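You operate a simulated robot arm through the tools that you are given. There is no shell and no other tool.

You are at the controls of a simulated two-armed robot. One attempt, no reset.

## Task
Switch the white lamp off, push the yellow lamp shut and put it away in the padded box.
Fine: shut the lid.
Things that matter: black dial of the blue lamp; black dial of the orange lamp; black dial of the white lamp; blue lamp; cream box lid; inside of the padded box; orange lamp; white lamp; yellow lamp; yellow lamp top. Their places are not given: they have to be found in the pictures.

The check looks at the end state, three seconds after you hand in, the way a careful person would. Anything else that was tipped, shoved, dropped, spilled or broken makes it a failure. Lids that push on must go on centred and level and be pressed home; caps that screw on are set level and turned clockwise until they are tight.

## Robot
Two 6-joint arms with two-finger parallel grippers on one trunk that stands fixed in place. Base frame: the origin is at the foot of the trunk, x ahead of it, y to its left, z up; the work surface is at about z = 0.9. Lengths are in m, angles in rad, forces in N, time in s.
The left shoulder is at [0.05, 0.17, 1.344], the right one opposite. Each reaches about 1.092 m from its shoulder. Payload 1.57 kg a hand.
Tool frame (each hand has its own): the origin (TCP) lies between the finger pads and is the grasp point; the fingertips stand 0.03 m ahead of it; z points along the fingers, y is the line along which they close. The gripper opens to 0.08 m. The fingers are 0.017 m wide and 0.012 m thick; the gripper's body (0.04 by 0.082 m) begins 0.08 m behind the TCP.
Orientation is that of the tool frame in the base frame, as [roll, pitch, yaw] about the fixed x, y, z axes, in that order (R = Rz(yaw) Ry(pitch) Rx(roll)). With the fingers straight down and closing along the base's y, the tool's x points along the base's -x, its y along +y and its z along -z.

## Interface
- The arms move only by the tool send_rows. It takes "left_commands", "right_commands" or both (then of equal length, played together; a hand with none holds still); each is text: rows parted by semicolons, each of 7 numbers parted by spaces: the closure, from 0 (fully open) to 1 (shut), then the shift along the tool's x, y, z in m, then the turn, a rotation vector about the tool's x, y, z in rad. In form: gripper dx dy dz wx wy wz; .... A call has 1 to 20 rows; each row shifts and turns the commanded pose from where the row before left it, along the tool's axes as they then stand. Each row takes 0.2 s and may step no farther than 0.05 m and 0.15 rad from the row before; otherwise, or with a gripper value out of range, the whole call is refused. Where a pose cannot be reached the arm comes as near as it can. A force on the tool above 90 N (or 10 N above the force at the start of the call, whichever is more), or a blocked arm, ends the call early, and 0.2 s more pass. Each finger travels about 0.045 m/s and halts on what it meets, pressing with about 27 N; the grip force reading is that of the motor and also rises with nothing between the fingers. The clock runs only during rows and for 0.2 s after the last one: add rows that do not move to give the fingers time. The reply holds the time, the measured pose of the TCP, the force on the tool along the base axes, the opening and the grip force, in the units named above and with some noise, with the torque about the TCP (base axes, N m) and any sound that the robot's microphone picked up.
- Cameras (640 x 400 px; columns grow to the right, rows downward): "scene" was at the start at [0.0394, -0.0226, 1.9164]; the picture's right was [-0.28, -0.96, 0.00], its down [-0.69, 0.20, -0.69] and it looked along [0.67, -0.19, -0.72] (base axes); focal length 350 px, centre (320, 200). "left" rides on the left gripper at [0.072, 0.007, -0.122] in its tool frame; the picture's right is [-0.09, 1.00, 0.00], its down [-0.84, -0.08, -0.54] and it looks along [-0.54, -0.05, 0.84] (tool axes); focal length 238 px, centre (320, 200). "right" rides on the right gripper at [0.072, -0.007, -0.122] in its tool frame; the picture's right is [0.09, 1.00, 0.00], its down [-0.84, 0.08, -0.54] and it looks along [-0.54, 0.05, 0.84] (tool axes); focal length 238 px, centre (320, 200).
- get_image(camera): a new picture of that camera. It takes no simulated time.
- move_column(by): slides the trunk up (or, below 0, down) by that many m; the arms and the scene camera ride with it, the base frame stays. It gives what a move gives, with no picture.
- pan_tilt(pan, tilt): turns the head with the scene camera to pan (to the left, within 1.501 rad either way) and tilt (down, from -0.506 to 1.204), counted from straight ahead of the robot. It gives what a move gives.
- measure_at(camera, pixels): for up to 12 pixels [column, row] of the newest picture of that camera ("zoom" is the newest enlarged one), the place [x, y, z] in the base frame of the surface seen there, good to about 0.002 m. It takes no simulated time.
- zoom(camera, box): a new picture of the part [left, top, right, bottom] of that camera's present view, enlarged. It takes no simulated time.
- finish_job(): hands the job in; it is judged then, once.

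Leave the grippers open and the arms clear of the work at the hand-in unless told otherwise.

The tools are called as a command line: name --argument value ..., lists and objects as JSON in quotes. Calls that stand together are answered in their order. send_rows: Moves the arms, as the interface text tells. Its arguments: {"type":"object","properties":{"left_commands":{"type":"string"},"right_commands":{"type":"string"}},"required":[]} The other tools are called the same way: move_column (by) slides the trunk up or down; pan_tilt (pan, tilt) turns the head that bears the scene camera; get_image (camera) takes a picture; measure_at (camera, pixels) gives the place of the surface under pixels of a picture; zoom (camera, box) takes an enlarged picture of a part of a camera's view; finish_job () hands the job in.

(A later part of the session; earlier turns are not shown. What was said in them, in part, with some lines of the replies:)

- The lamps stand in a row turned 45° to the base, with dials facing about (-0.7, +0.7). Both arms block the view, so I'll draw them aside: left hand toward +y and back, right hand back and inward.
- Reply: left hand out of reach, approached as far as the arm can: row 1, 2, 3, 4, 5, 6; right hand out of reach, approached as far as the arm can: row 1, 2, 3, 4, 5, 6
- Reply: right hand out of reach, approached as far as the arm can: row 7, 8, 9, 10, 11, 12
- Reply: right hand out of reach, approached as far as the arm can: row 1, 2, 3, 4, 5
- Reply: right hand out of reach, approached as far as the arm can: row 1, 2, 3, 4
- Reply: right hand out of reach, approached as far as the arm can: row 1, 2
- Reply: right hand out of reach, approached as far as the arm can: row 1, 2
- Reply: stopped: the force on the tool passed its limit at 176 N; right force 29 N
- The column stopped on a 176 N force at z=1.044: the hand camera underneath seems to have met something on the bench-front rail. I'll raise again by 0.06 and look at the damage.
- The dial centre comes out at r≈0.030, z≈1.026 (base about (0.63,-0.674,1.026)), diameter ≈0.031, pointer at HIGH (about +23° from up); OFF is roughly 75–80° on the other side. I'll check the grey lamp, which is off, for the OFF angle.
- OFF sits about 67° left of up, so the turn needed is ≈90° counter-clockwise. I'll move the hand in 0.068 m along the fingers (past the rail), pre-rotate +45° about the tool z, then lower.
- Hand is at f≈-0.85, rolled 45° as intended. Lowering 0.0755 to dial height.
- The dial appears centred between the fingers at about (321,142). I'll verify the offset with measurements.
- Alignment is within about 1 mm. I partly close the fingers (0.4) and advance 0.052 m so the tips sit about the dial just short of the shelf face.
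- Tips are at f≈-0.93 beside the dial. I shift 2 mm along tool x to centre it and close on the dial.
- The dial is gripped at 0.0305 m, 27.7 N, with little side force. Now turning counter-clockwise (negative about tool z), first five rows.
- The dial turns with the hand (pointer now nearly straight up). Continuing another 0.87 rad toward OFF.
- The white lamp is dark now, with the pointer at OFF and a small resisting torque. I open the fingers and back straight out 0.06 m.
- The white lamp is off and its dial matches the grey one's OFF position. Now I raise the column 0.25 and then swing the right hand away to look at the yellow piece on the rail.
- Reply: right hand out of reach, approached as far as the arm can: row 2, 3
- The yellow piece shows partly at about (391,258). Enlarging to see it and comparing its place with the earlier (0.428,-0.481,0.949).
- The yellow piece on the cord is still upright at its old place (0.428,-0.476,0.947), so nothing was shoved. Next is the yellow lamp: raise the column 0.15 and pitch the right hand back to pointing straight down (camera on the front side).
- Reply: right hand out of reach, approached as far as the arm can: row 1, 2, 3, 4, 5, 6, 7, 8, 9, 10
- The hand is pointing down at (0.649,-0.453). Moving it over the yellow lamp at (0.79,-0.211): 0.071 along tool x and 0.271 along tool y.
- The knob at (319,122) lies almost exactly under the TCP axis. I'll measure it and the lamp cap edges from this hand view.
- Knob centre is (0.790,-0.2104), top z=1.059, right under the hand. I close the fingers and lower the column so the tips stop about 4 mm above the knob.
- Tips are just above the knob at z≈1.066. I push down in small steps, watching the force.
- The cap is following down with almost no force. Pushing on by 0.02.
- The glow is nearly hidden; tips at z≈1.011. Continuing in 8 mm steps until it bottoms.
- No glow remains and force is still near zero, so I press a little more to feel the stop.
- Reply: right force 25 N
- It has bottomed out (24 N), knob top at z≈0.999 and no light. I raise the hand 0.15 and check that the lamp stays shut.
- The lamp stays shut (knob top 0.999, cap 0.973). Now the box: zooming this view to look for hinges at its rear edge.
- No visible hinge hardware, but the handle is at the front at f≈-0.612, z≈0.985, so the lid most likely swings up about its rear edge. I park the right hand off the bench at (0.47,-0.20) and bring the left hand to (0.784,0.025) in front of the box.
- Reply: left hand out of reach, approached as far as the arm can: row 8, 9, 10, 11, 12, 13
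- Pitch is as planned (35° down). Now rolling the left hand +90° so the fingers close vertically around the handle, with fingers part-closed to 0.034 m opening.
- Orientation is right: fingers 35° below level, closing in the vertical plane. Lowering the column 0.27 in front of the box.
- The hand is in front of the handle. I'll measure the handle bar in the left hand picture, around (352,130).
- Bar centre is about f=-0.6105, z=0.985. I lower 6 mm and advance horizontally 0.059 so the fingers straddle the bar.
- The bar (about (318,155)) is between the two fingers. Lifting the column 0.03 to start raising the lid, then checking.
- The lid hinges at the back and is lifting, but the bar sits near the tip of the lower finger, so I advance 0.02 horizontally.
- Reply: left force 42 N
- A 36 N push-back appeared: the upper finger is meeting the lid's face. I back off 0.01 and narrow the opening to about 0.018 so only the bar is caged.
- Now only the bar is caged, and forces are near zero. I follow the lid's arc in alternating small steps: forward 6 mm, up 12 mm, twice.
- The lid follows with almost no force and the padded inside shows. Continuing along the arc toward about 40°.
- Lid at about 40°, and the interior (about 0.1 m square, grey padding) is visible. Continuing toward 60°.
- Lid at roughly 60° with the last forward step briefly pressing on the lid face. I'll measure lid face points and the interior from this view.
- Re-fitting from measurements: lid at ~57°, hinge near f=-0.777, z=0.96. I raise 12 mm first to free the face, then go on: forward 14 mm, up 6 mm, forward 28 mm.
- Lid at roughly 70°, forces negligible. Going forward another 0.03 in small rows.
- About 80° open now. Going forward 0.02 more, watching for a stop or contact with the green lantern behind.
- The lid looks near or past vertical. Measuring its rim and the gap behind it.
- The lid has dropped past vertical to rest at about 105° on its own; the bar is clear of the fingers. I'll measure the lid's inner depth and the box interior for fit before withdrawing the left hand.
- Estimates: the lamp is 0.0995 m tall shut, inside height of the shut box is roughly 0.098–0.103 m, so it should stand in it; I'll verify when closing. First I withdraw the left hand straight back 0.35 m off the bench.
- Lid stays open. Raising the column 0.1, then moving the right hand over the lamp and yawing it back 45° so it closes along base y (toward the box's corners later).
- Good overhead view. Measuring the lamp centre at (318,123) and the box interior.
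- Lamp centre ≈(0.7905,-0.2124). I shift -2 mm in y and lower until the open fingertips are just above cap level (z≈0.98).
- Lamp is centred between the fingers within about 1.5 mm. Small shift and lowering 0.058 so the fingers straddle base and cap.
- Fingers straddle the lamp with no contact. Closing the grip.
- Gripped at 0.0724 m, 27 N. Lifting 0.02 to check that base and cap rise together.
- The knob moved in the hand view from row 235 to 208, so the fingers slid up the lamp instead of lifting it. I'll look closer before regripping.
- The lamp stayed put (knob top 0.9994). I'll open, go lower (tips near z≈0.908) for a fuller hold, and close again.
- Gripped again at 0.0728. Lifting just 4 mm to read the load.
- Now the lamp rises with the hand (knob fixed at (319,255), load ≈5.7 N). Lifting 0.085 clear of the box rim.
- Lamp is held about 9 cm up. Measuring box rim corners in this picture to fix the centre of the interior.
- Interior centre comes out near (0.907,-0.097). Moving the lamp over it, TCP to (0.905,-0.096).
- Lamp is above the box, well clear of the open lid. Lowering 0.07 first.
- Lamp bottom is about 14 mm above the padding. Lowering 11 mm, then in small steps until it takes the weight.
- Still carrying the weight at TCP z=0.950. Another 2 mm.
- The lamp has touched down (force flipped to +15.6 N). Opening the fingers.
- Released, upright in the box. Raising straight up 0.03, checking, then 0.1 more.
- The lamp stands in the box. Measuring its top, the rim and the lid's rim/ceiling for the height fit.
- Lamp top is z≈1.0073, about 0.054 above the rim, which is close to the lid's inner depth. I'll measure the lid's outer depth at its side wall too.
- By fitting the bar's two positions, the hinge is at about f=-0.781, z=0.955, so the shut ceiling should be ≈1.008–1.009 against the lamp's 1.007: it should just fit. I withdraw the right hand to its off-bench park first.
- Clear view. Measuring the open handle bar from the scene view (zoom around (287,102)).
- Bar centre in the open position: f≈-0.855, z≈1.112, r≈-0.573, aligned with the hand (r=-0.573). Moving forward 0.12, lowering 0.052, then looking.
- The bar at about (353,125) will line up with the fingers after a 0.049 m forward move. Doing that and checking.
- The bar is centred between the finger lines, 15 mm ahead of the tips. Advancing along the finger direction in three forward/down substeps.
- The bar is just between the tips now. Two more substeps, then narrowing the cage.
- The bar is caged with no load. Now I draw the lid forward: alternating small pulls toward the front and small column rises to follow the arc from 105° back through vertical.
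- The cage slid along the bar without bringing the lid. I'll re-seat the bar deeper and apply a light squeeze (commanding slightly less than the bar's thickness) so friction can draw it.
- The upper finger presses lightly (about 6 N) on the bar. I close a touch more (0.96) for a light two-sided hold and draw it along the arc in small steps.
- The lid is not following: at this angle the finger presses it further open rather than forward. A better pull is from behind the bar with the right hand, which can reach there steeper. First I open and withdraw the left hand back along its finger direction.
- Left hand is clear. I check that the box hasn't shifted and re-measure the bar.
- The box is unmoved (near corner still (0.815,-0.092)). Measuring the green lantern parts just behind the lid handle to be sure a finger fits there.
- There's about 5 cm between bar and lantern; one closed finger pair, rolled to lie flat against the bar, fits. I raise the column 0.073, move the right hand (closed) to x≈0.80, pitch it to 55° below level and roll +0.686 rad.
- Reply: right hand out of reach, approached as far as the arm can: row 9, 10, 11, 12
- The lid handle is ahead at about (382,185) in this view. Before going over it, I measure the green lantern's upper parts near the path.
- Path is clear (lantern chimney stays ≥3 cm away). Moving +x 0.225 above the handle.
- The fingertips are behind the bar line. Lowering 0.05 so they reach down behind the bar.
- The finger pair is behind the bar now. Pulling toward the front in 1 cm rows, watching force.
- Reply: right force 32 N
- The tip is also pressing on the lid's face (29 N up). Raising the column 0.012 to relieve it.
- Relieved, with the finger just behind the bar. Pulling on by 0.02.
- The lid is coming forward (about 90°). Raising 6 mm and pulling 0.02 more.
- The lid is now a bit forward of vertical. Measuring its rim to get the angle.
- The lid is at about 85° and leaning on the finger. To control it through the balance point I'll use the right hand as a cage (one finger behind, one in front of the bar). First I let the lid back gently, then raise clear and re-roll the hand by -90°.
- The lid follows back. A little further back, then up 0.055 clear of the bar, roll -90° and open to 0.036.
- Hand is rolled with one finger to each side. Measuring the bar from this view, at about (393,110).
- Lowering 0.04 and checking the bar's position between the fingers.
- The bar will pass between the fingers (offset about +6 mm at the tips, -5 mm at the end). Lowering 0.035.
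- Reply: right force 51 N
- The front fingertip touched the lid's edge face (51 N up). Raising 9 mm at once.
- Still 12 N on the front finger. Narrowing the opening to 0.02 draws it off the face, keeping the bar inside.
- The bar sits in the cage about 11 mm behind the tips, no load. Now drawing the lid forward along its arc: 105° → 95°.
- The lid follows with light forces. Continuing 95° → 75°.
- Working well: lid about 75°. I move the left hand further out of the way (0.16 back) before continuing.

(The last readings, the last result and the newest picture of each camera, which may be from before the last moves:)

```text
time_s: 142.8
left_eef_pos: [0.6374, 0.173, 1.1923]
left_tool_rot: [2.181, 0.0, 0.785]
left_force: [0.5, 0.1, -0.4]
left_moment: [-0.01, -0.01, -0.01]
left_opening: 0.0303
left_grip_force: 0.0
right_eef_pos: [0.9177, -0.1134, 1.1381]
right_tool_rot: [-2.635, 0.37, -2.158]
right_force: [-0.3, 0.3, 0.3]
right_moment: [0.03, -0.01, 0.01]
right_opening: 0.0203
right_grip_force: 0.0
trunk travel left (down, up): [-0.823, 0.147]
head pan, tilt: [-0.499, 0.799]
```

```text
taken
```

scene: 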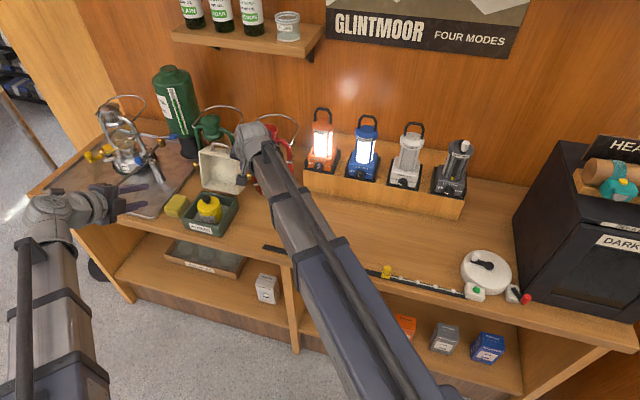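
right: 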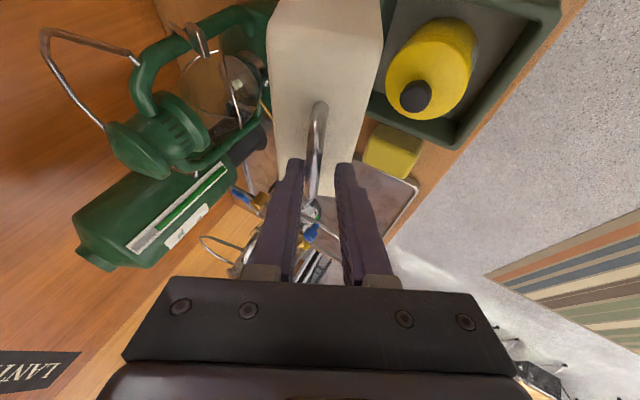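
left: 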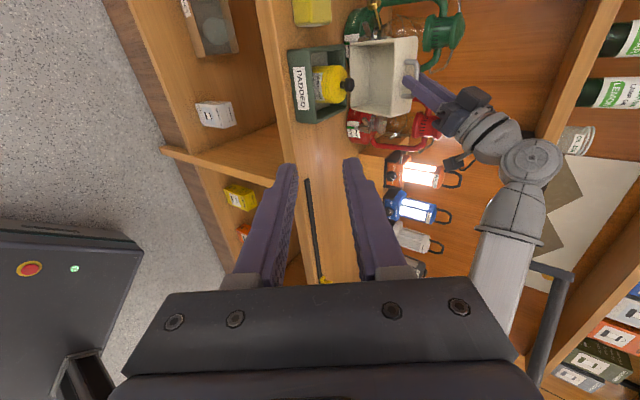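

About 65°. Continuing through the balance point to about 55°.

send_rows --right_commands "0.75 -0.00131 0.00632 -0.00293 0 0 0;0.75 -0.00131 0.00632 -0.00293 0 0 0"

move_column --by -0.0105

send_rows --right_commands "0.75 -0.00131 0.00632 -0.00293 0 0 0;0.75 -0.00131 0.00632 -0.00293 0 0 0"

get_image --camera "right"

get_image --camera "left"

```text
time_s: 143.4
left_eef_pos: [0.6379, 0.1729, 1.1918]
left_tool_rot: [2.181, 0.0, 0.786]
left_force: [-0.2, 0.5, 0.9]
left_moment: [-0.02, -0.03, 0.0]
left_opening: 0.0304
left_grip_force: 0.2
right_eef_pos: [0.9081, -0.1044, 1.1376]
right_tool_rot: [-2.635, 0.372, -2.157]
right_force: [0.2, -0.2, 0.4]
right_moment: [-0.01, -0.02, 0.01]
right_opening: 0.0198
right_grip_force: 0.0
trunk travel left (down, up): [-0.823, 0.147]
head pan, tilt: [-0.499, 0.799]
```

```text
time_s: 144.0
left_eef_pos: [0.6373, 0.1736, 1.1817]
left_tool_rot: [2.18, -0.001, 0.784]
left_force: [0.4, -0.2, -0.2]
left_moment: [0.04, 0.01, 0.0]
left_opening: 0.0306
left_grip_force: 0.1
right_eef_pos: [0.907, -0.1043, 1.1269]
right_tool_rot: [-2.636, 0.373, -2.158]
right_force: [-0.1, -0.1, 0.7]
right_moment: [0.03, 0.0, 0.03]
right_opening: 0.0201
right_grip_force: 0.2
trunk travel left (down, up): [-0.813, 0.157]
head pan, tilt: [-0.499, 0.799]
```

```text
time_s: 144.6
left_eef_pos: [0.6366, 0.1731, 1.1812]
left_tool_rot: [2.179, 0.001, 0.786]
left_force: [-0.2, -0.6, 0.0]
left_moment: [-0.01, 0.0, 0.03]
left_opening: 0.0301
left_grip_force: 0.1
right_eef_pos: [0.8966, -0.094, 1.1275]
right_tool_rot: [-2.636, 0.371, -2.158]
right_force: [0.7, 1.1, -0.1]
right_moment: [0.01, -0.03, 0.06]
right_opening: 0.0201
right_grip_force: 0.0
trunk travel left (down, up): [-0.813, 0.157]
head pan, tilt: [-0.499, 0.799]
```

```text
taken
```

right: 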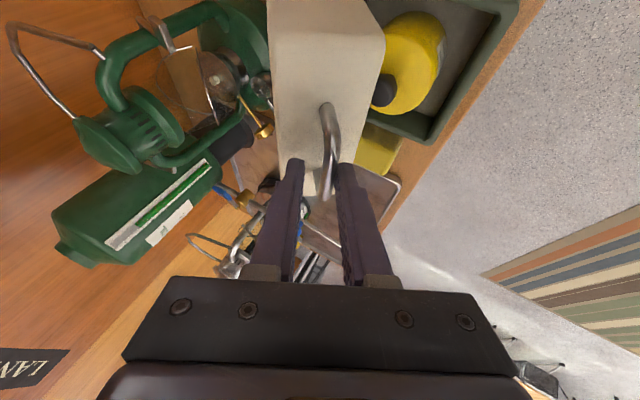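

```text
taken
```

left: 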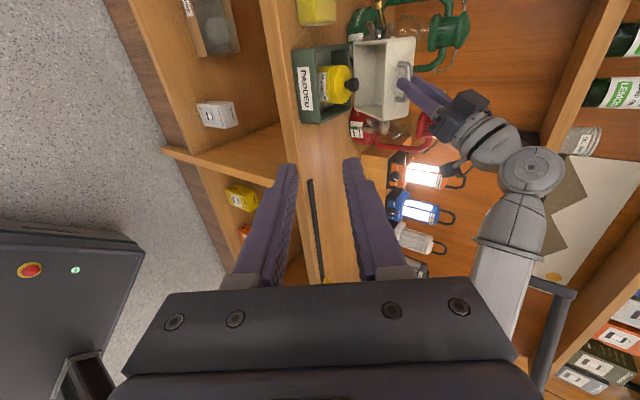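

The bar has moved over to the front finger, so the lid is now being let down. 55° → 35°.

send_rows --right_commands "0.77 -0.0012 0.0058 -0.0027 0 0 0;0.77 -0.0012 0.0058 -0.0027 0 0 0"

move_column --by -0.015

send_rows --right_commands "0.77 -0.0012 0.0058 -0.0027 0 0 0;0.77 -0.0012 0.0058 -0.0027 0 0 0"

get_image --camera "right"

move_column --by -0.01

send_rows --right_commands "0.77 -0.00107 0.00515 -0.00239 0 0 0;0.77 -0.00107 0.00515 -0.00239 0 0 0"

move_column --by -0.0095

send_rows --right_commands "0.77 -0.00107 0.00515 -0.00239 0 0 0;0.77 -0.00107 0.00515 -0.00239 0 0 0"

get_image --camera "right"

get_image --camera "left"

```text
time_s: 145.2
left_eef_pos: [0.6371, 0.1732, 1.1812]
left_tool_rot: [2.18, -0.001, 0.785]
left_force: [-0.5, -1.2, -0.2]
left_moment: [0.01, 0.02, 0.01]
left_opening: 0.0306
left_grip_force: 0.0
right_eef_pos: [0.8871, -0.0846, 1.1287]
right_tool_rot: [-2.636, 0.369, -2.157]
right_force: [-0.3, -0.1, -0.2]
right_moment: [-0.02, 0.01, 0.01]
right_opening: 0.0185
right_grip_force: 0.3
trunk travel left (down, up): [-0.813, 0.157]
head pan, tilt: [-0.499, 0.799]
```

```text
time_s: 145.8
left_eef_pos: [0.638, 0.1729, 1.1665]
left_tool_rot: [2.181, 0.0, 0.785]
left_force: [-0.1, -0.6, 0.1]
left_moment: [0.03, 0.04, 0.0]
left_opening: 0.0305
left_grip_force: 0.1
right_eef_pos: [0.8883, -0.0846, 1.1123]
right_tool_rot: [-2.635, 0.372, -2.158]
right_force: [-0.3, 0.6, 0.9]
right_moment: [0.02, 0.0, -0.02]
right_opening: 0.0188
right_grip_force: 0.1
trunk travel left (down, up): [-0.798, 0.172]
head pan, tilt: [-0.499, 0.799]
```

```text
time_s: 146.4
left_eef_pos: [0.6374, 0.1735, 1.1673]
left_tool_rot: [2.181, -0.001, 0.784]
left_force: [0.5, 0.4, 0.2]
left_moment: [0.01, 0.0, -0.01]
left_opening: 0.0303
left_grip_force: 0.1
right_eef_pos: [0.8792, -0.0758, 1.1132]
right_tool_rot: [-2.635, 0.373, -2.156]
right_force: [-0.5, -0.9, -0.2]
right_moment: [-0.02, 0.04, 0.03]
right_opening: 0.0184
right_grip_force: 0.4
trunk travel left (down, up): [-0.798, 0.172]
head pan, tilt: [-0.499, 0.799]
```

```text
taken
```

right: 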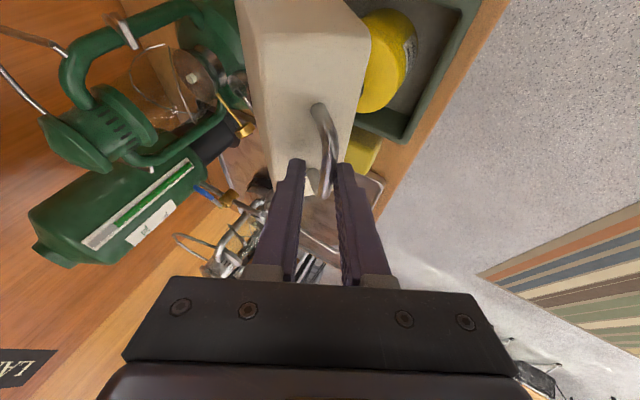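

```text
time_s: 147.0
left_eef_pos: [0.6377, 0.1736, 1.1564]
left_tool_rot: [2.179, 0.0, 0.785]
left_force: [0.3, 0.1, 1.0]
left_moment: [0.01, -0.02, 0.0]
left_opening: 0.0306
left_grip_force: 0.1
right_eef_pos: [0.8794, -0.0767, 1.1023]
right_tool_rot: [-2.636, 0.372, -2.156]
right_force: [-0.5, 1.3, 2.5]
right_moment: [0.0, -0.04, 0.02]
right_opening: 0.0186
right_grip_force: 0.1
trunk travel left (down, up): [-0.788, 0.182]
head pan, tilt: [-0.499, 0.799]
```

```text
time_s: 147.6
left_eef_pos: [0.6378, 0.1741, 1.1558]
left_tool_rot: [2.18, 0.0, 0.786]
left_force: [-0.3, -0.3, -0.9]
left_moment: [-0.01, -0.02, -0.02]
left_opening: 0.0305
left_grip_force: 0.1
right_eef_pos: [0.8701, -0.0667, 1.1017]
right_tool_rot: [-2.634, 0.372, -2.158]
right_force: [-0.2, 0.4, 0.1]
right_moment: [-0.01, 0.01, 0.0]
right_opening: 0.0187
right_grip_force: 0.1
trunk travel left (down, up): [-0.788, 0.182]
head pan, tilt: [-0.499, 0.799]
```

```text
time_s: 148.2
left_eef_pos: [0.6378, 0.1733, 1.1475]
left_tool_rot: [2.18, 0.0, 0.785]
left_force: [0.7, 0.5, -0.1]
left_moment: [-0.01, -0.03, 0.05]
left_opening: 0.0305
left_grip_force: 0.1
right_eef_pos: [0.8694, -0.0665, 1.0941]
right_tool_rot: [-2.635, 0.371, -2.159]
right_force: [-3.0, 2.0, 5.0]
right_moment: [-0.05, -0.08, 0.01]
right_opening: 0.0185
right_grip_force: 0.3
trunk travel left (down, up): [-0.778, 0.192]
head pan, tilt: [-0.499, 0.799]
```

```text
time_s: 148.8
left_eef_pos: [0.6389, 0.1739, 1.1471]
left_tool_rot: [2.179, 0.0, 0.786]
left_force: [-0.4, -1.3, -0.3]
left_moment: [0.01, 0.01, -0.01]
left_opening: 0.0303
left_grip_force: 0.1
right_eef_pos: [0.8633, -0.0588, 1.0938]
right_tool_rot: [-2.635, 0.369, -2.157]
right_force: [-0.2, 0.1, 0.1]
right_moment: [-0.03, 0.03, -0.01]
right_opening: 0.0192
right_grip_force: 0.2
trunk travel left (down, up): [-0.778, 0.192]
head pan, tilt: [-0.499, 0.799]
```

```text
taken
```

right: 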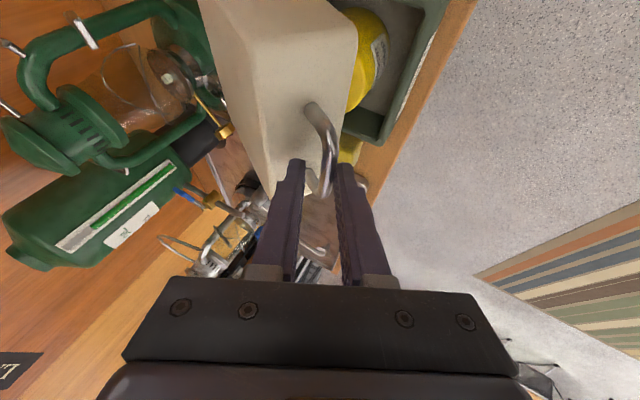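

```text
taken
```

left: 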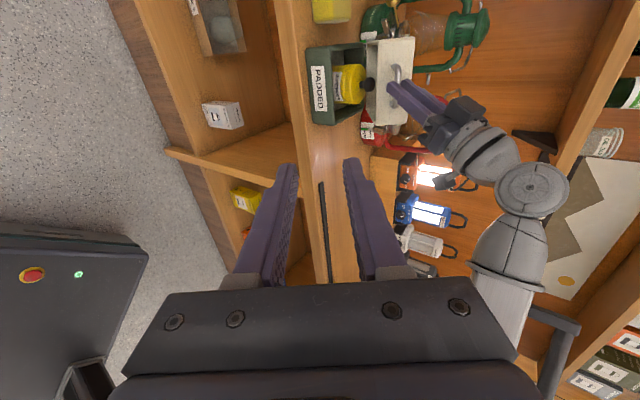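

About 35°. Letting it down further: 35° → 15°.

send_rows --right_commands "0.77 -0.00185 0.00892 -0.00414 0 0 0"

move_column --by -0.0115

send_rows --right_commands "0.77 -0.00185 0.00892 -0.00414 0 0 0"

move_column --by -0.0115

get_image --camera "right"

send_rows --right_commands "0.77 -0.00139 0.00669 -0.0031 0 0 0"

move_column --by -0.013

send_rows --right_commands "0.77 -0.00139 0.00669 -0.0031 0 0 0"

move_column --by -0.012

get_image --camera "right"

get_image --camera "left"

```text
time_s: 149.2
left_eef_pos: [0.6375, 0.1736, 1.1469]
left_tool_rot: [2.178, 0.0, 0.786]
left_force: [-0.3, -0.2, 0.4]
left_moment: [0.01, 0.0, -0.02]
left_opening: 0.0305
left_grip_force: 0.1
right_eef_pos: [0.8555, -0.0518, 1.0939]
right_tool_rot: [-2.634, 0.37, -2.156]
right_force: [-1.2, 0.5, 0.1]
right_moment: [0.0, 0.03, 0.04]
right_opening: 0.019
right_grip_force: 0.5
trunk travel left (down, up): [-0.778, 0.192]
head pan, tilt: [-0.499, 0.799]
```

```text
time_s: 149.8
left_eef_pos: [0.6375, 0.1739, 1.1345]
left_tool_rot: [2.179, 0.0, 0.786]
left_force: [0.3, 0.0, -0.3]
left_moment: [-0.04, -0.02, -0.01]
left_opening: 0.0304
left_grip_force: 0.1
right_eef_pos: [0.8561, -0.0499, 1.083]
right_tool_rot: [-2.636, 0.373, -2.157]
right_force: [-0.3, 0.5, -0.1]
right_moment: [-0.01, -0.01, -0.03]
right_opening: 0.0184
right_grip_force: 0.3
trunk travel left (down, up): [-0.767, 0.203]
head pan, tilt: [-0.499, 0.799]
```

```text
time_s: 150.2
left_eef_pos: [0.6379, 0.1733, 1.135]
left_tool_rot: [2.179, 0.001, 0.785]
left_force: [0.0, -0.4, -0.5]
left_moment: [0.02, 0.0, -0.02]
left_opening: 0.0304
left_grip_force: 0.0
right_eef_pos: [0.8489, -0.0442, 1.0829]
right_tool_rot: [-2.634, 0.372, -2.161]
right_force: [-0.8, -0.2, -1.1]
right_moment: [0.02, 0.01, 0.0]
right_opening: 0.0186
right_grip_force: 0.3
trunk travel left (down, up): [-0.767, 0.203]
head pan, tilt: [-0.499, 0.799]
```

```text
time_s: 150.8
left_eef_pos: [0.639, 0.1736, 1.1241]
left_tool_rot: [2.181, 0.001, 0.786]
left_force: [-0.1, -0.5, -0.2]
left_moment: [0.02, -0.04, -0.01]
left_opening: 0.0304
left_grip_force: 0.1
right_eef_pos: [0.8495, -0.0453, 1.0708]
right_tool_rot: [-2.636, 0.372, -2.157]
right_force: [0.1, 0.0, -0.5]
right_moment: [-0.01, 0.0, 0.02]
right_opening: 0.0189
right_grip_force: 0.1
trunk travel left (down, up): [-0.755, 0.215]
head pan, tilt: [-0.499, 0.799]
```

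```text
taken
```

right: 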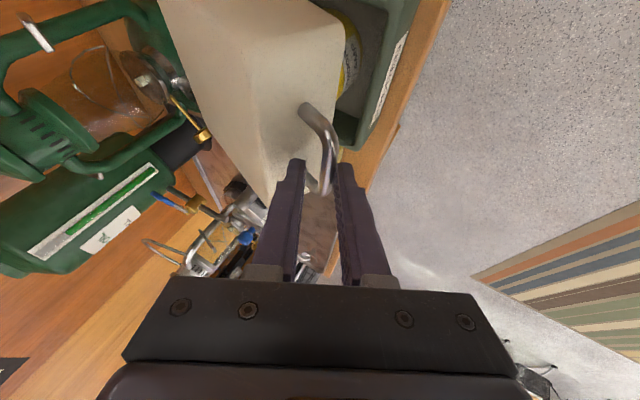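

```text
time_s: 151.2
left_eef_pos: [0.6373, 0.1731, 1.1232]
left_tool_rot: [2.179, 0.0, 0.785]
left_force: [-1.2, 0.6, 0.3]
left_moment: [0.0, 0.0, -0.01]
left_opening: 0.0303
left_grip_force: 0.1
right_eef_pos: [0.8445, -0.0386, 1.0711]
right_tool_rot: [-2.635, 0.373, -2.156]
right_force: [-0.3, -0.1, 0.5]
right_moment: [0.03, -0.02, -0.01]
right_opening: 0.0189
right_grip_force: 0.3
trunk travel left (down, up): [-0.755, 0.215]
head pan, tilt: [-0.499, 0.799]
```

```text
time_s: 151.8
left_eef_pos: [0.6383, 0.1723, 1.1114]
left_tool_rot: [2.182, 0.0, 0.785]
left_force: [0.4, 0.1, 0.5]
left_moment: [-0.05, 0.02, -0.01]
left_opening: 0.0302
left_grip_force: 0.1
right_eef_pos: [0.8446, -0.0383, 1.057]
right_tool_rot: [-2.636, 0.373, -2.157]
right_force: [-1.0, 0.9, -0.2]
right_moment: [0.06, 0.0, 0.0]
right_opening: 0.019
right_grip_force: 0.0
trunk travel left (down, up): [-0.742, 0.228]
head pan, tilt: [-0.499, 0.799]
```

```text
time_s: 152.2
left_eef_pos: [0.6369, 0.1738, 1.1108]
left_tool_rot: [2.18, 0.0, 0.787]
left_force: [0.1, 0.4, 0.7]
left_moment: [0.02, 0.05, 0.03]
left_opening: 0.0303
left_grip_force: 0.0
right_eef_pos: [0.8387, -0.0338, 1.0577]
right_tool_rot: [-2.634, 0.371, -2.157]
right_force: [-0.8, 1.0, -0.3]
right_moment: [0.01, -0.01, -0.03]
right_opening: 0.0187
right_grip_force: 0.0
trunk travel left (down, up): [-0.742, 0.228]
head pan, tilt: [-0.499, 0.799]
```

```text
time_s: 152.8
left_eef_pos: [0.637, 0.1727, 1.0991]
left_tool_rot: [2.179, -0.001, 0.786]
left_force: [0.9, 0.0, -0.4]
left_moment: [-0.01, -0.01, -0.01]
left_opening: 0.0303
left_grip_force: 0.1
right_eef_pos: [0.8391, -0.0341, 1.0452]
right_tool_rot: [-2.634, 0.372, -2.159]
right_force: [-0.5, -0.3, -0.3]
right_moment: [0.01, 0.03, 0.03]
right_opening: 0.0189
right_grip_force: 0.1
trunk travel left (down, up): [-0.73, 0.24]
head pan, tilt: [-0.499, 0.799]
```

```text
taken
```

right: 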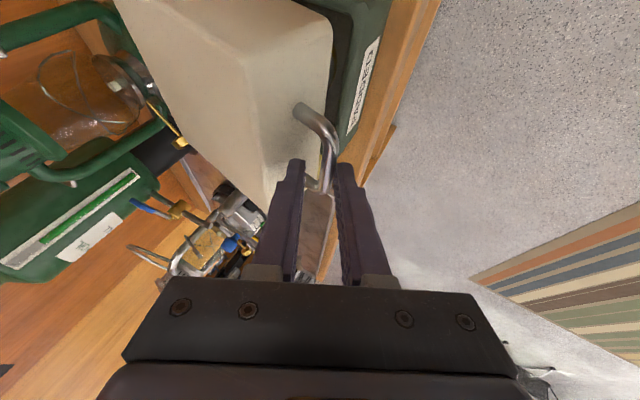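

```text
taken
```

left: 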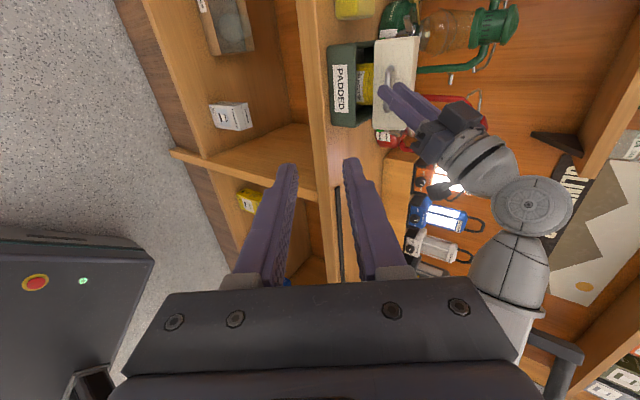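

Lid at about 15°. Lowering to about 5°, with the same small steps.

send_rows --right_commands "0.77 -0.00095 0.0046 -0.0021 0 0 0"

move_column --by -0.014

send_rows --right_commands "0.77 -0.00095 0.0046 -0.0021 0 0 0"

move_column --by -0.012

get_image --camera "right"

get_image --camera "left"

get_image --camera "scene"

```text
time_s: 153.2
left_eef_pos: [0.6359, 0.1745, 1.0997]
left_tool_rot: [2.18, -0.001, 0.785]
left_force: [0.8, 0.5, -0.9]
left_moment: [-0.02, -0.03, 0.02]
left_opening: 0.0304
left_grip_force: 0.1
right_eef_pos: [0.8346, -0.0307, 1.046]
right_tool_rot: [-2.635, 0.371, -2.157]
right_force: [-1.4, 0.0, -0.1]
right_moment: [0.0, 0.0, -0.03]
right_opening: 0.0188
right_grip_force: 0.5
trunk travel left (down, up): [-0.73, 0.24]
head pan, tilt: [-0.499, 0.799]
```

```text
time_s: 153.8
left_eef_pos: [0.6377, 0.1736, 1.0857]
left_tool_rot: [2.18, -0.002, 0.784]
left_force: [0.0, 0.0, -0.7]
left_moment: [0.01, 0.01, -0.02]
left_opening: 0.0304
left_grip_force: 0.1
right_eef_pos: [0.8346, -0.0306, 1.032]
right_tool_rot: [-2.637, 0.373, -2.158]
right_force: [-1.1, 0.8, -0.4]
right_moment: [-0.03, -0.02, 0.0]
right_opening: 0.0191
right_grip_force: 0.4
trunk travel left (down, up): [-0.716, 0.254]
head pan, tilt: [-0.499, 0.799]
```

```text
time_s: 154.2
left_eef_pos: [0.637, 0.1729, 1.0851]
left_tool_rot: [2.18, 0.001, 0.784]
left_force: [0.2, -0.2, -0.6]
left_moment: [-0.01, 0.0, 0.01]
left_opening: 0.0307
left_grip_force: 0.1
right_eef_pos: [0.8314, -0.0262, 1.0317]
right_tool_rot: [-2.636, 0.373, -2.159]
right_force: [0.1, 0.6, -1.0]
right_moment: [0.03, 0.04, 0.0]
right_opening: 0.0186
right_grip_force: 0.0
trunk travel left (down, up): [-0.716, 0.254]
head pan, tilt: [-0.499, 0.799]
```

```text
time_s: 154.8
left_eef_pos: [0.637, 0.1731, 1.0726]
left_tool_rot: [2.181, 0.0, 0.785]
left_force: [0.2, 0.3, -0.2]
left_moment: [-0.03, 0.01, 0.0]
left_opening: 0.0303
left_grip_force: 0.1
right_eef_pos: [0.831, -0.0261, 1.0202]
right_tool_rot: [-2.635, 0.371, -2.157]
right_force: [-0.1, 1.5, -0.2]
right_moment: [0.05, 0.03, 0.04]
right_opening: 0.0197
right_grip_force: 0.6
trunk travel left (down, up): [-0.704, 0.266]
head pan, tilt: [-0.499, 0.799]
```

```text
taken
```

right: 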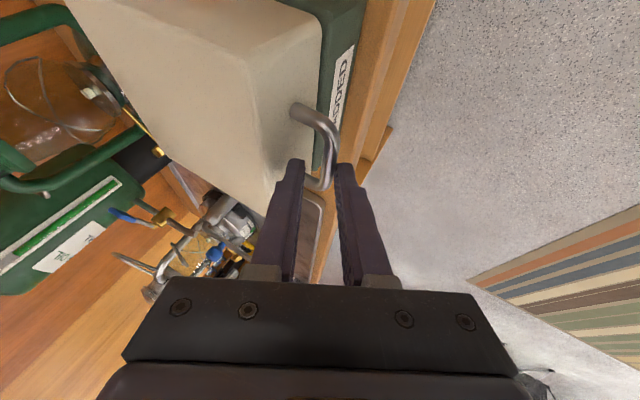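

```text
taken
```

left: 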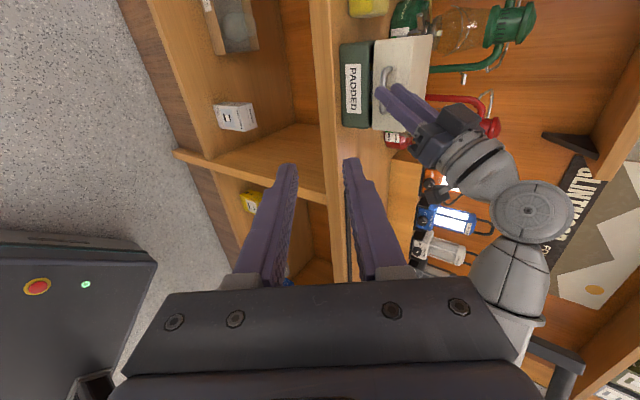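

```text
taken
```

scene: 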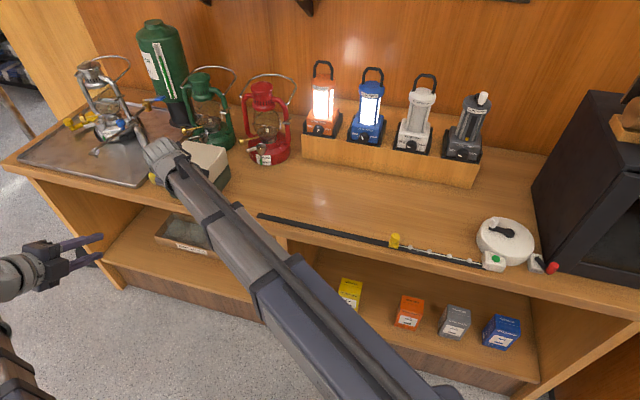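

Nearly shut. Zooming the left view on the seam.

zoom --camera "left" --box '[320, 20, 460, 140]'

move_column --by -0.008

zoom --camera "left" --box '[320, 20, 460, 140]'

```text
3.33 times, centred on (390, 80) of left
```

zoom: 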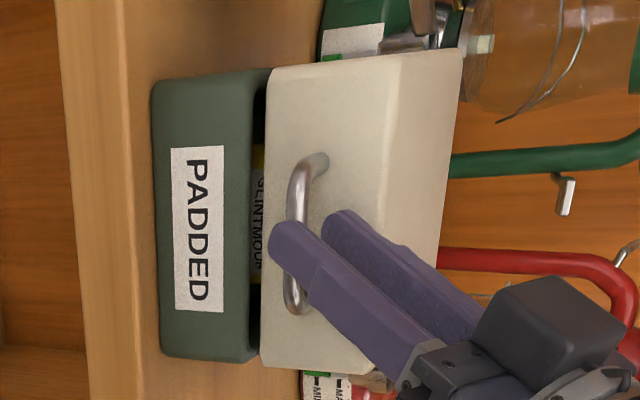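

```text
time_s: 155.4
left_eef_pos: [0.6373, 0.1727, 1.0648]
left_tool_rot: [2.18, 0.001, 0.786]
left_force: [-0.8, 0.3, -0.2]
left_moment: [-0.01, -0.01, 0.03]
left_opening: 0.0304
left_grip_force: 0.0
right_eef_pos: [0.8307, -0.0256, 1.0127]
right_tool_rot: [-2.635, 0.37, -2.159]
right_force: [-1.7, 2.8, 0.0]
right_moment: [0.05, 0.04, 0.02]
right_opening: 0.0203
right_grip_force: 1.2
trunk travel left (down, up): [-0.696, 0.274]
head pan, tilt: [-0.499, 0.799]
```

```text
3.33 times, centred on (390, 80) of left
```

zoom: 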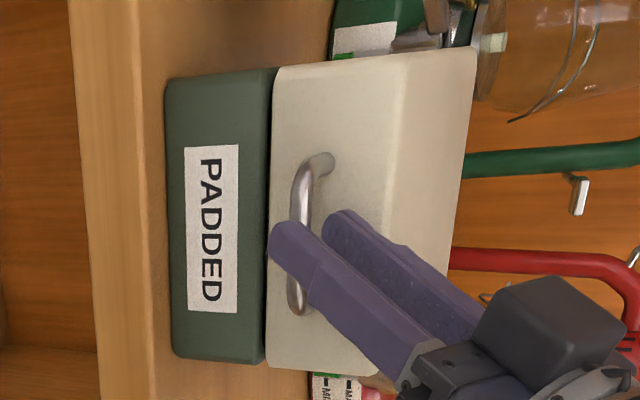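

The gap has almost vanished. A bit more: forward relief 3 mm and down 6 mm.

send_rows --right_commands "0.77 -0.00055 0.00268 -0.00124 0 0 0"

move_column --by -0.005

get_image --camera "left"

zoom --camera "left" --box '[320, 20, 460, 140]'

get_image --camera "right"

```text
time_s: 155.8
left_eef_pos: [0.6374, 0.1734, 1.0657]
left_tool_rot: [2.179, 0.001, 0.784]
left_force: [-0.5, 1.1, 0.8]
left_moment: [0.0, -0.02, 0.0]
left_opening: 0.0303
left_grip_force: 0.0
right_eef_pos: [0.8309, -0.0248, 1.0111]
right_tool_rot: [-2.633, 0.372, -2.157]
right_force: [1.0, 0.3, 0.5]
right_moment: [0.02, -0.03, 0.02]
right_opening: 0.0183
right_grip_force: 0.1
trunk travel left (down, up): [-0.696, 0.274]
head pan, tilt: [-0.499, 0.799]
```

```text
time_s: 156.3
left_eef_pos: [0.6378, 0.1735, 1.0594]
left_tool_rot: [2.18, -0.002, 0.787]
left_force: [0.0, 0.7, 0.2]
left_moment: [0.02, -0.02, -0.02]
left_opening: 0.03
left_grip_force: 0.1
right_eef_pos: [0.8298, -0.0245, 1.0064]
right_tool_rot: [-2.637, 0.371, -2.157]
right_force: [0.3, -0.4, 0.0]
right_moment: [0.0, -0.03, -0.02]
right_opening: 0.0183
right_grip_force: 0.1
trunk travel left (down, up): [-0.691, 0.279]
head pan, tilt: [-0.499, 0.799]
```

```text
taken
```

left: 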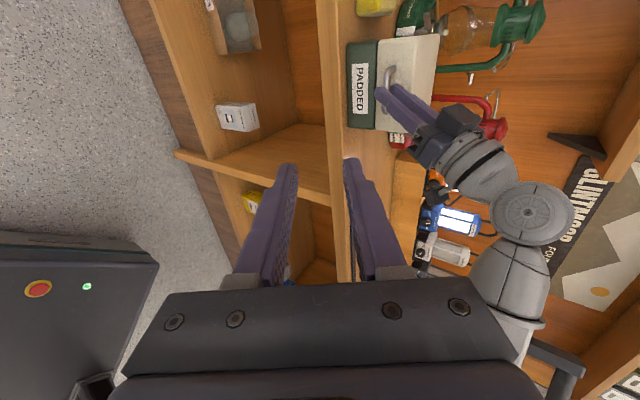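

```text
3.33 times, centred on (390, 80) of left
```

zoom: 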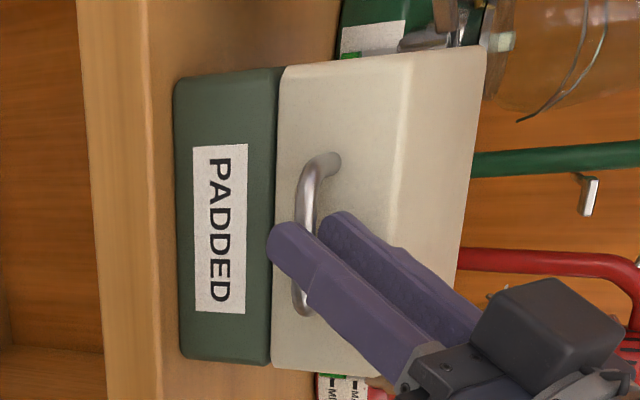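

```text
taken
```

right: 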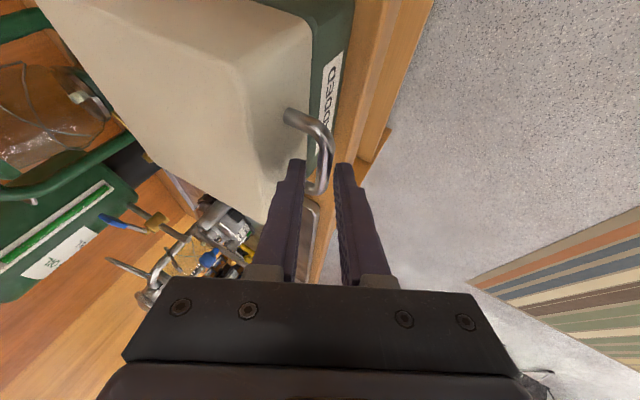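

The lid looks shut with the seam closed. I withdraw the right fingers along their own direction (back and up in alternate small steps) so the bar isn't lifted.

send_rows --right_commands "0.77 0.0031 0.0038 -0.0035 0 0 0"

move_column --by 0.007

send_rows --right_commands "0.77 0.0031 0.0038 -0.0035 0 0 0"

move_column --by 0.008

send_rows --right_commands "0.77 0.0031 0.0038 -0.0035 0 0 0"

get_image --camera "right"

zoom --camera "left" --box '[320, 20, 460, 140]'

```text
time_s: 156.7
left_eef_pos: [0.6375, 0.1742, 1.0587]
left_tool_rot: [2.18, -0.001, 0.786]
left_force: [1.0, -0.3, 0.5]
left_moment: [0.03, 0.0, -0.01]
left_opening: 0.0305
left_grip_force: 0.0
right_eef_pos: [0.8222, -0.0253, 1.007]
right_tool_rot: [-2.635, 0.373, -2.158]
right_force: [0.3, 0.1, -0.4]
right_moment: [-0.01, -0.01, 0.01]
right_opening: 0.0182
right_grip_force: 0.1
trunk travel left (down, up): [-0.691, 0.279]
head pan, tilt: [-0.499, 0.799]
```

```text
time_s: 157.3
left_eef_pos: [0.6375, 0.1733, 1.0672]
left_tool_rot: [2.182, -0.001, 0.785]
left_force: [0.3, 0.0, -0.5]
left_moment: [0.0, 0.01, 0.0]
left_opening: 0.0306
left_grip_force: 0.1
right_eef_pos: [0.8227, -0.0239, 1.014]
right_tool_rot: [-2.636, 0.371, -2.157]
right_force: [-1.0, -0.2, 0.2]
right_moment: [0.02, -0.01, 0.01]
right_opening: 0.0184
right_grip_force: 0.0
trunk travel left (down, up): [-0.698, 0.272]
head pan, tilt: [-0.499, 0.799]
```

```text
time_s: 157.7
left_eef_pos: [0.6375, 0.1733, 1.0671]
left_tool_rot: [2.178, 0.0, 0.785]
left_force: [-0.3, -0.2, 0.0]
left_moment: [0.0, 0.0, 0.02]
left_opening: 0.0305
left_grip_force: 0.1
right_eef_pos: [0.8168, -0.025, 1.0148]
right_tool_rot: [-2.636, 0.373, -2.158]
right_force: [0.1, -0.2, -0.5]
right_moment: [0.01, -0.04, 0.02]
right_opening: 0.0184
right_grip_force: 0.1
trunk travel left (down, up): [-0.698, 0.272]
head pan, tilt: [-0.499, 0.799]
```

```text
time_s: 158.2
left_eef_pos: [0.636, 0.1736, 1.0743]
left_tool_rot: [2.18, 0.0, 0.785]
left_force: [-0.3, -0.1, -0.2]
left_moment: [0.01, 0.02, -0.03]
left_opening: 0.0303
left_grip_force: 0.0
right_eef_pos: [0.8171, -0.0246, 1.0227]
right_tool_rot: [-2.635, 0.373, -2.158]
right_force: [0.3, -0.1, 0.4]
right_moment: [0.0, -0.03, 0.02]
right_opening: 0.0185
right_grip_force: 0.1
trunk travel left (down, up): [-0.706, 0.264]
head pan, tilt: [-0.499, 0.799]
```

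```text
time_s: 158.6
left_eef_pos: [0.6376, 0.1732, 1.0741]
left_tool_rot: [2.181, 0.001, 0.786]
left_force: [-0.1, 0.2, 0.0]
left_moment: [-0.03, -0.01, 0.0]
left_opening: 0.0301
left_grip_force: 0.1
right_eef_pos: [0.8122, -0.0249, 1.0217]
right_tool_rot: [-2.635, 0.372, -2.157]
right_force: [-0.1, 0.6, 0.4]
right_moment: [0.01, -0.02, 0.0]
right_opening: 0.0185
right_grip_force: 0.0
trunk travel left (down, up): [-0.706, 0.264]
head pan, tilt: [-0.499, 0.799]
```

```text
taken
```

right: 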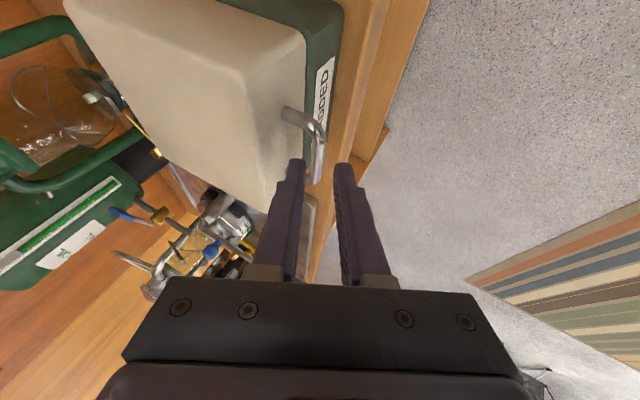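

```text
3.33 times, centred on (390, 80) of left
```

zoom: 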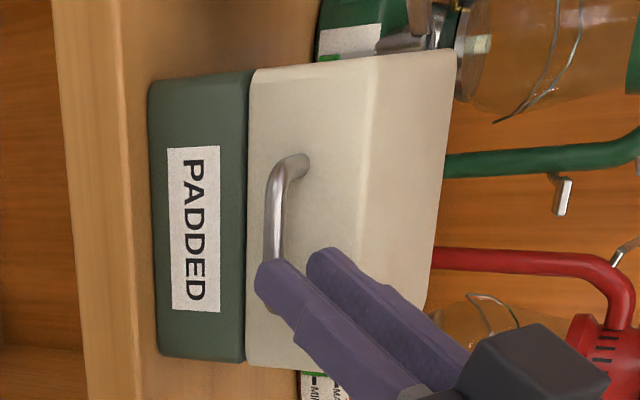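

The fingertips are clear of the bar. Backing the right hand off 0.1 m toward the robot and raising 0.1.

send_rows --right_commands "0.77 0.0206 0.0253 -0.0232 0 0 0;0.77 0.0206 0.0253 -0.0232 0 0 0;0.4 0.0206 0.0253 -0.0232 0 0 0"

move_column --by 0.1

get_image --camera "scene"

zoom --camera "left" --box '[280, 0, 480, 160]'

```text
time_s: 159.4
left_eef_pos: [0.6369, 0.1728, 1.0757]
left_tool_rot: [2.18, -0.001, 0.785]
left_force: [0.2, -0.1, -0.1]
left_moment: [0.02, 0.01, 0.02]
left_opening: 0.0301
left_grip_force: 0.1
right_eef_pos: [0.6898, -0.0254, 1.0222]
right_tool_rot: [-2.635, 0.37, -2.158]
right_force: [-0.8, 0.0, 0.9]
right_moment: [0.05, 0.02, 0.02]
right_opening: 0.0483
right_grip_force: 0.0
trunk travel left (down, up): [-0.706, 0.264]
head pan, tilt: [-0.499, 0.799]
```

```text
time_s: 160.8
left_eef_pos: [0.6378, 0.1729, 1.1761]
left_tool_rot: [2.179, 0.001, 0.787]
left_force: [0.6, 0.3, -0.1]
left_moment: [0.02, 0.02, 0.01]
left_opening: 0.0304
left_grip_force: 0.0
right_eef_pos: [0.6916, -0.0251, 1.1216]
right_tool_rot: [-2.635, 0.371, -2.158]
right_force: [0.2, -1.2, -0.3]
right_moment: [0.0, 0.0, 0.01]
right_opening: 0.0482
right_grip_force: 0.0
trunk travel left (down, up): [-0.806, 0.164]
head pan, tilt: [-0.499, 0.799]
```

```text
taken
```

scene: 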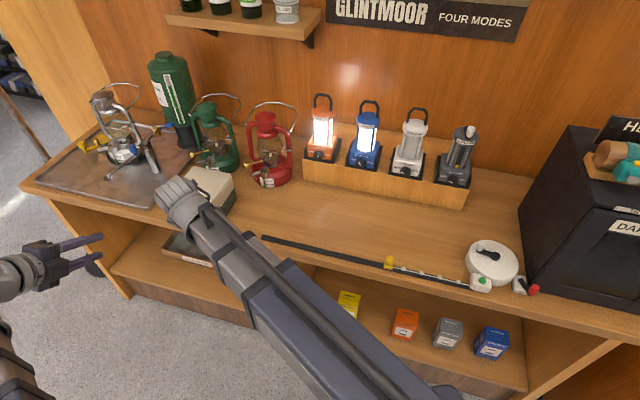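

```text
2.50 times, centred on (380, 80) of left
```

zoom: 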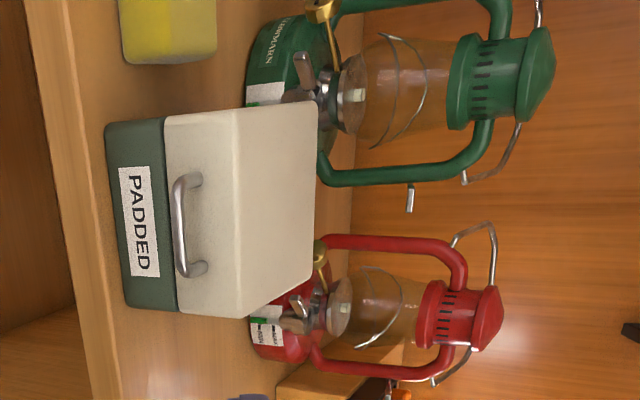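

The lid is shut and nothing else moved. Measuring the lid-top level against the original 1.016 and the handle height.

measure_at --camera "zoom" --pixels '[[235, 130], [240, 300], [310, 110], [310, 270], [270, 200], [180, 200], [182, 240], [185, 270], [175, 140], [160, 140], [130, 290], [115, 130]]'

send_rows --right_commands "0.4 -0.0037 -0.0253 -0.012 0 0 0;0.4 -0.0037 -0.0253 -0.012 0 0 0;0.4 -0.0037 -0.0253 -0.012 0 0 0;0.4 -0.0037 -0.0253 -0.012 0 0 0;0.4 -0.0037 -0.0253 -0.012 0 0 0"

get_image --camera "scene"

```text
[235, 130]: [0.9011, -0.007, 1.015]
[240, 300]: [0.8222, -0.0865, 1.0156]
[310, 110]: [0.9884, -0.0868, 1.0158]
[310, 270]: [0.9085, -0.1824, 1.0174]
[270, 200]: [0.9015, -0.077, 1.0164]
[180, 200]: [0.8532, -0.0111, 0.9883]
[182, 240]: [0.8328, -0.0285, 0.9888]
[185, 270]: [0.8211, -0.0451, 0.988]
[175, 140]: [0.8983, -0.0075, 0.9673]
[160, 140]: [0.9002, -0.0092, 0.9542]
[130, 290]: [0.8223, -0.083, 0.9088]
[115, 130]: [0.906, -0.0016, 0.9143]
```

```text
time_s: 162.0
left_eef_pos: [0.6385, 0.1735, 1.1746]
left_tool_rot: [2.179, -0.002, 0.785]
left_force: [-0.4, 0.0, -0.3]
left_moment: [0.0, -0.03, 0.02]
left_opening: 0.0306
left_grip_force: 0.0
right_eef_pos: [0.7453, -0.0911, 1.121]
right_tool_rot: [-2.635, 0.372, -2.158]
right_force: [-0.8, 0.5, -0.3]
right_moment: [0.01, 0.02, 0.01]
right_opening: 0.0479
right_grip_force: 0.0
right hand out of reach, approached as far as the arm can: row 1, 2, 3, 4, 5
trunk travel left (down, up): [-0.806, 0.164]
head pan, tilt: [-0.499, 0.799]
```

```text
taken
```

scene: 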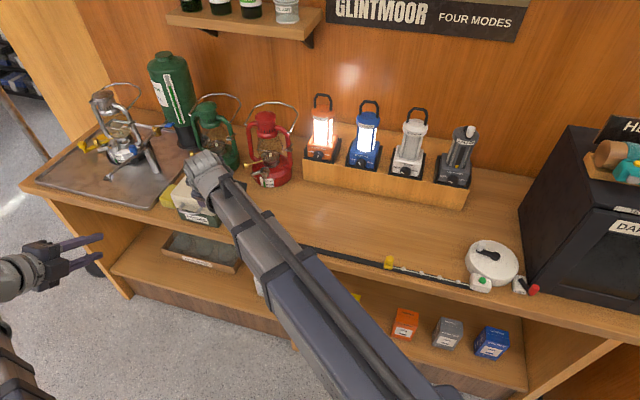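

Lid top is level at 1.015–1.017 all round and the handle is back at z≈0.988 in its original place: fully shut, box not shifted. Now I withdraw the right hand off the bench, open both grippers and raise the column.

send_rows --right_commands "0.4 0.0232 0.0284 -0.0261 0 0 0;0.2 0.0232 0.0284 -0.0261 0 0 0;0 0.0232 0.0284 -0.0261 0 0 0;0 0 0 0 0 0 0;0 0 0 0 0 0 0" --left_commands "0.4 0 0 0 0 0 0;0.2 0 0 0 0 0 0;0 0 0 0 0 0 0;0 0 0 0 0 0 0;0 0 0 0 0 0 0"

move_column --by 0.1

pan_tilt --pan -0.35 --tilt 0.75

get_image --camera "scene"

```text
time_s: 163.2
left_eef_pos: [0.6377, 0.173, 1.1752]
left_tool_rot: [2.178, 0.001, 0.785]
left_force: [0.2, -0.4, 0.6]
left_moment: [-0.01, 0.0, 0.04]
left_opening: 0.0799
left_grip_force: 0.2
right_eef_pos: [0.6105, -0.0913, 1.1226]
right_tool_rot: [-2.635, 0.373, -2.155]
right_force: [-0.6, 0.4, -0.4]
right_moment: [-0.03, 0.0, 0.01]
right_opening: 0.0801
right_grip_force: 0.1
trunk travel left (down, up): [-0.806, 0.164]
head pan, tilt: [-0.499, 0.799]
```

```text
time_s: 164.5
left_eef_pos: [0.6367, 0.173, 1.2745]
left_tool_rot: [2.18, 0.001, 0.787]
left_force: [0.0, 0.5, 0.3]
left_moment: [-0.05, 0.01, 0.01]
left_opening: 0.0802
left_grip_force: 0.0
right_eef_pos: [0.6107, -0.0904, 1.2215]
right_tool_rot: [-2.634, 0.371, -2.156]
right_force: [0.1, 0.5, -0.4]
right_moment: [0.0, 0.0, 0.01]
right_opening: 0.0801
right_grip_force: 0.0
trunk travel left (down, up): [-0.906, 0.064]
head pan, tilt: [-0.499, 0.799]
```

```text
time_s: 165.2
left_eef_pos: [0.6378, 0.1742, 1.2749]
left_tool_rot: [2.178, -0.001, 0.786]
left_force: [0.3, -0.2, -0.6]
left_moment: [-0.03, 0.02, 0.0]
left_opening: 0.08
left_grip_force: 0.1
right_eef_pos: [0.611, -0.0918, 1.2204]
right_tool_rot: [-2.635, 0.371, -2.157]
right_force: [0.2, -0.2, -0.5]
right_moment: [-0.01, 0.0, 0.03]
right_opening: 0.0798
right_grip_force: 0.1
trunk travel left (down, up): [-0.906, 0.064]
head pan, tilt: [-0.351, 0.75]
```

```text
taken
```

scene: 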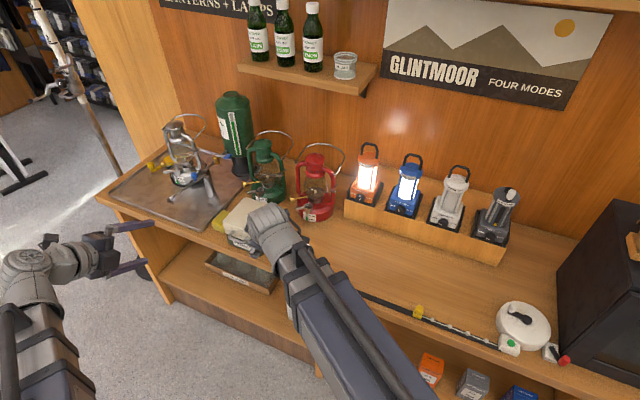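

The right arm hides the box; I slide it 0.2 to the right for a last look at everything.

send_rows --right_commands "0 0.0311 -0.0252 0.0002 0 0 0;0 0.0311 -0.0252 0.0002 0 0 0;0 0.0311 -0.0252 0.0002 0 0 0;0 0.0311 -0.0252 0.0002 0 0 0;0 0.0311 -0.0252 0.0002 0 0 0"

get_image --camera "scene"

zoom --camera "scene" --box '[140, 90, 360, 260]'

zoom --camera "scene" --box '[330, 130, 530, 260]'

```text
time_s: 166.4
left_eef_pos: [0.6375, 0.1731, 1.2748]
left_tool_rot: [2.182, 0.001, 0.785]
left_force: [0.5, 0.0, 0.8]
left_moment: [-0.01, -0.01, -0.02]
left_opening: 0.08
left_grip_force: 0.0
right_eef_pos: [0.6119, -0.2923, 1.2212]
right_tool_rot: [-2.635, 0.373, -2.158]
right_force: [-0.6, 0.6, 0.0]
right_moment: [-0.03, 0.0, 0.01]
right_opening: 0.0798
right_grip_force: 0.1
trunk travel left (down, up): [-0.906, 0.064]
head pan, tilt: [-0.351, 0.75]
```

```text
taken
```

scene: 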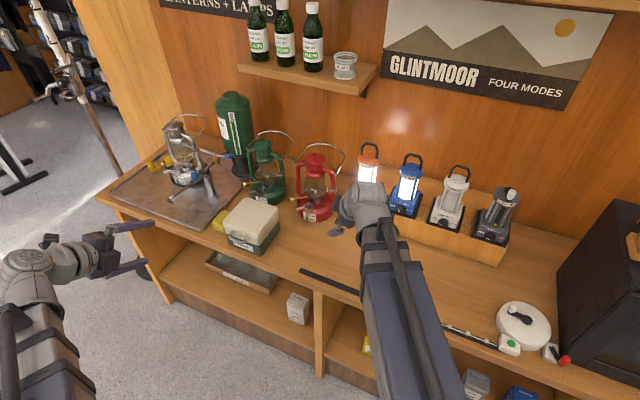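

```text
2.35 times, centred on (250, 175) of scene
```

zoom: 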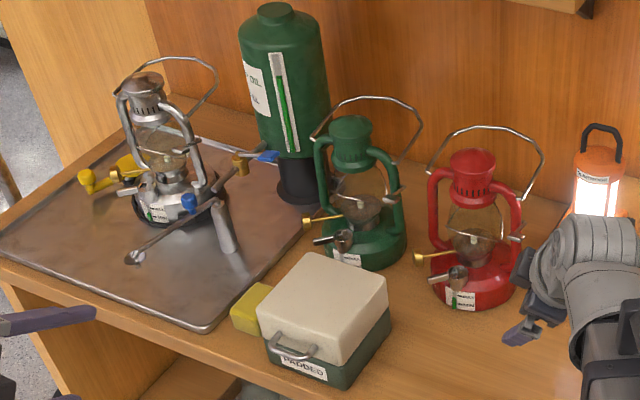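

```text
3.08 times, centred on (430, 195) of scene
```

zoom: 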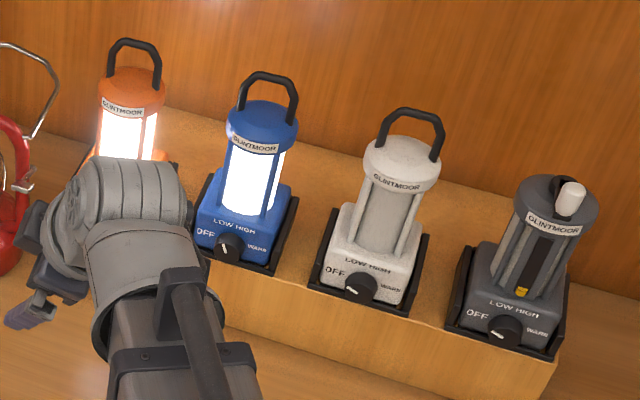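

White lamp is dark with its dial at OFF, orange and blue still lit as before, box shut, everything else standing. One last check of the lid level from the scene camera.

zoom --camera "scene" --box '[205, 180, 305, 260]'

measure_at --camera "zoom" --pixels '[[130, 150], [270, 225], [235, 100], [395, 165], [260, 160], [215, 265], [330, 250], [420, 230]]'

```text
5.00 times, centred on (255, 220) of scene
```

zoom: 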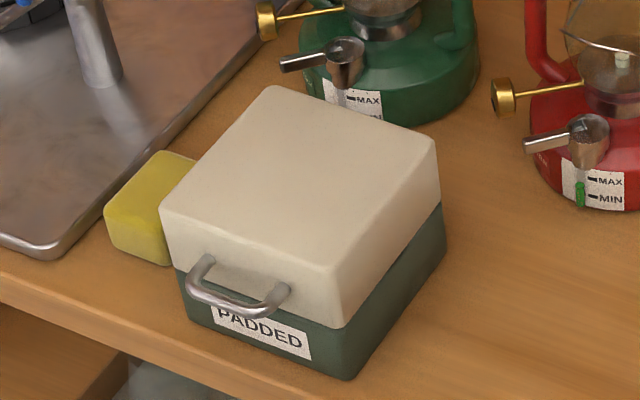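

```text
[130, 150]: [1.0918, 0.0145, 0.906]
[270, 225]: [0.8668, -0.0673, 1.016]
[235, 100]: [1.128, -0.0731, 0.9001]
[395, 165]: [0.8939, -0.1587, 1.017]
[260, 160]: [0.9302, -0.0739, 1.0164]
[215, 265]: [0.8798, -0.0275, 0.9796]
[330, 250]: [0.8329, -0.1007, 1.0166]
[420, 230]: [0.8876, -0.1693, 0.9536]
```

The lid top reads 1.016–1.017 all over, the same as at the start, and the seam is closed. Both grippers are open, the arms are clear of the work, the white lamp is off and the yellow lamp is shut away. Handing in.

finish_job

```text
The job is handed in.
```

The job is handed in. The white lamp is off, the yellow lamp is pushed shut and standing in the padded box, and the lid is closed.

- **White lamp:** its dial was turned from HIGH to OFF and the lamp went dark. The orange and blue lamps were still lit at the last look.
- **Yellow lamp:** the top was pressed down until it stopped and the light was gone. The lamp was then set upright in the box.
- **Lid:** it reads level at about z = 1.016 all round, the same as before I opened it. The handle is back at its original height and place, so the box has not shifted.

Some contacts along the way were harder than I wanted:

- **Cord pull:** while lowering the right hand, its camera pressed on the yellow cord pull on the bench-front rail at 176 N. It was still upright and in its old place afterwards.
- **Box lid:** the fingers pressed on the lid several times while I opened and closed it, up to about 51 N. No movement of the box showed afterwards.

Both grippers are open and the arms are clear of the work.
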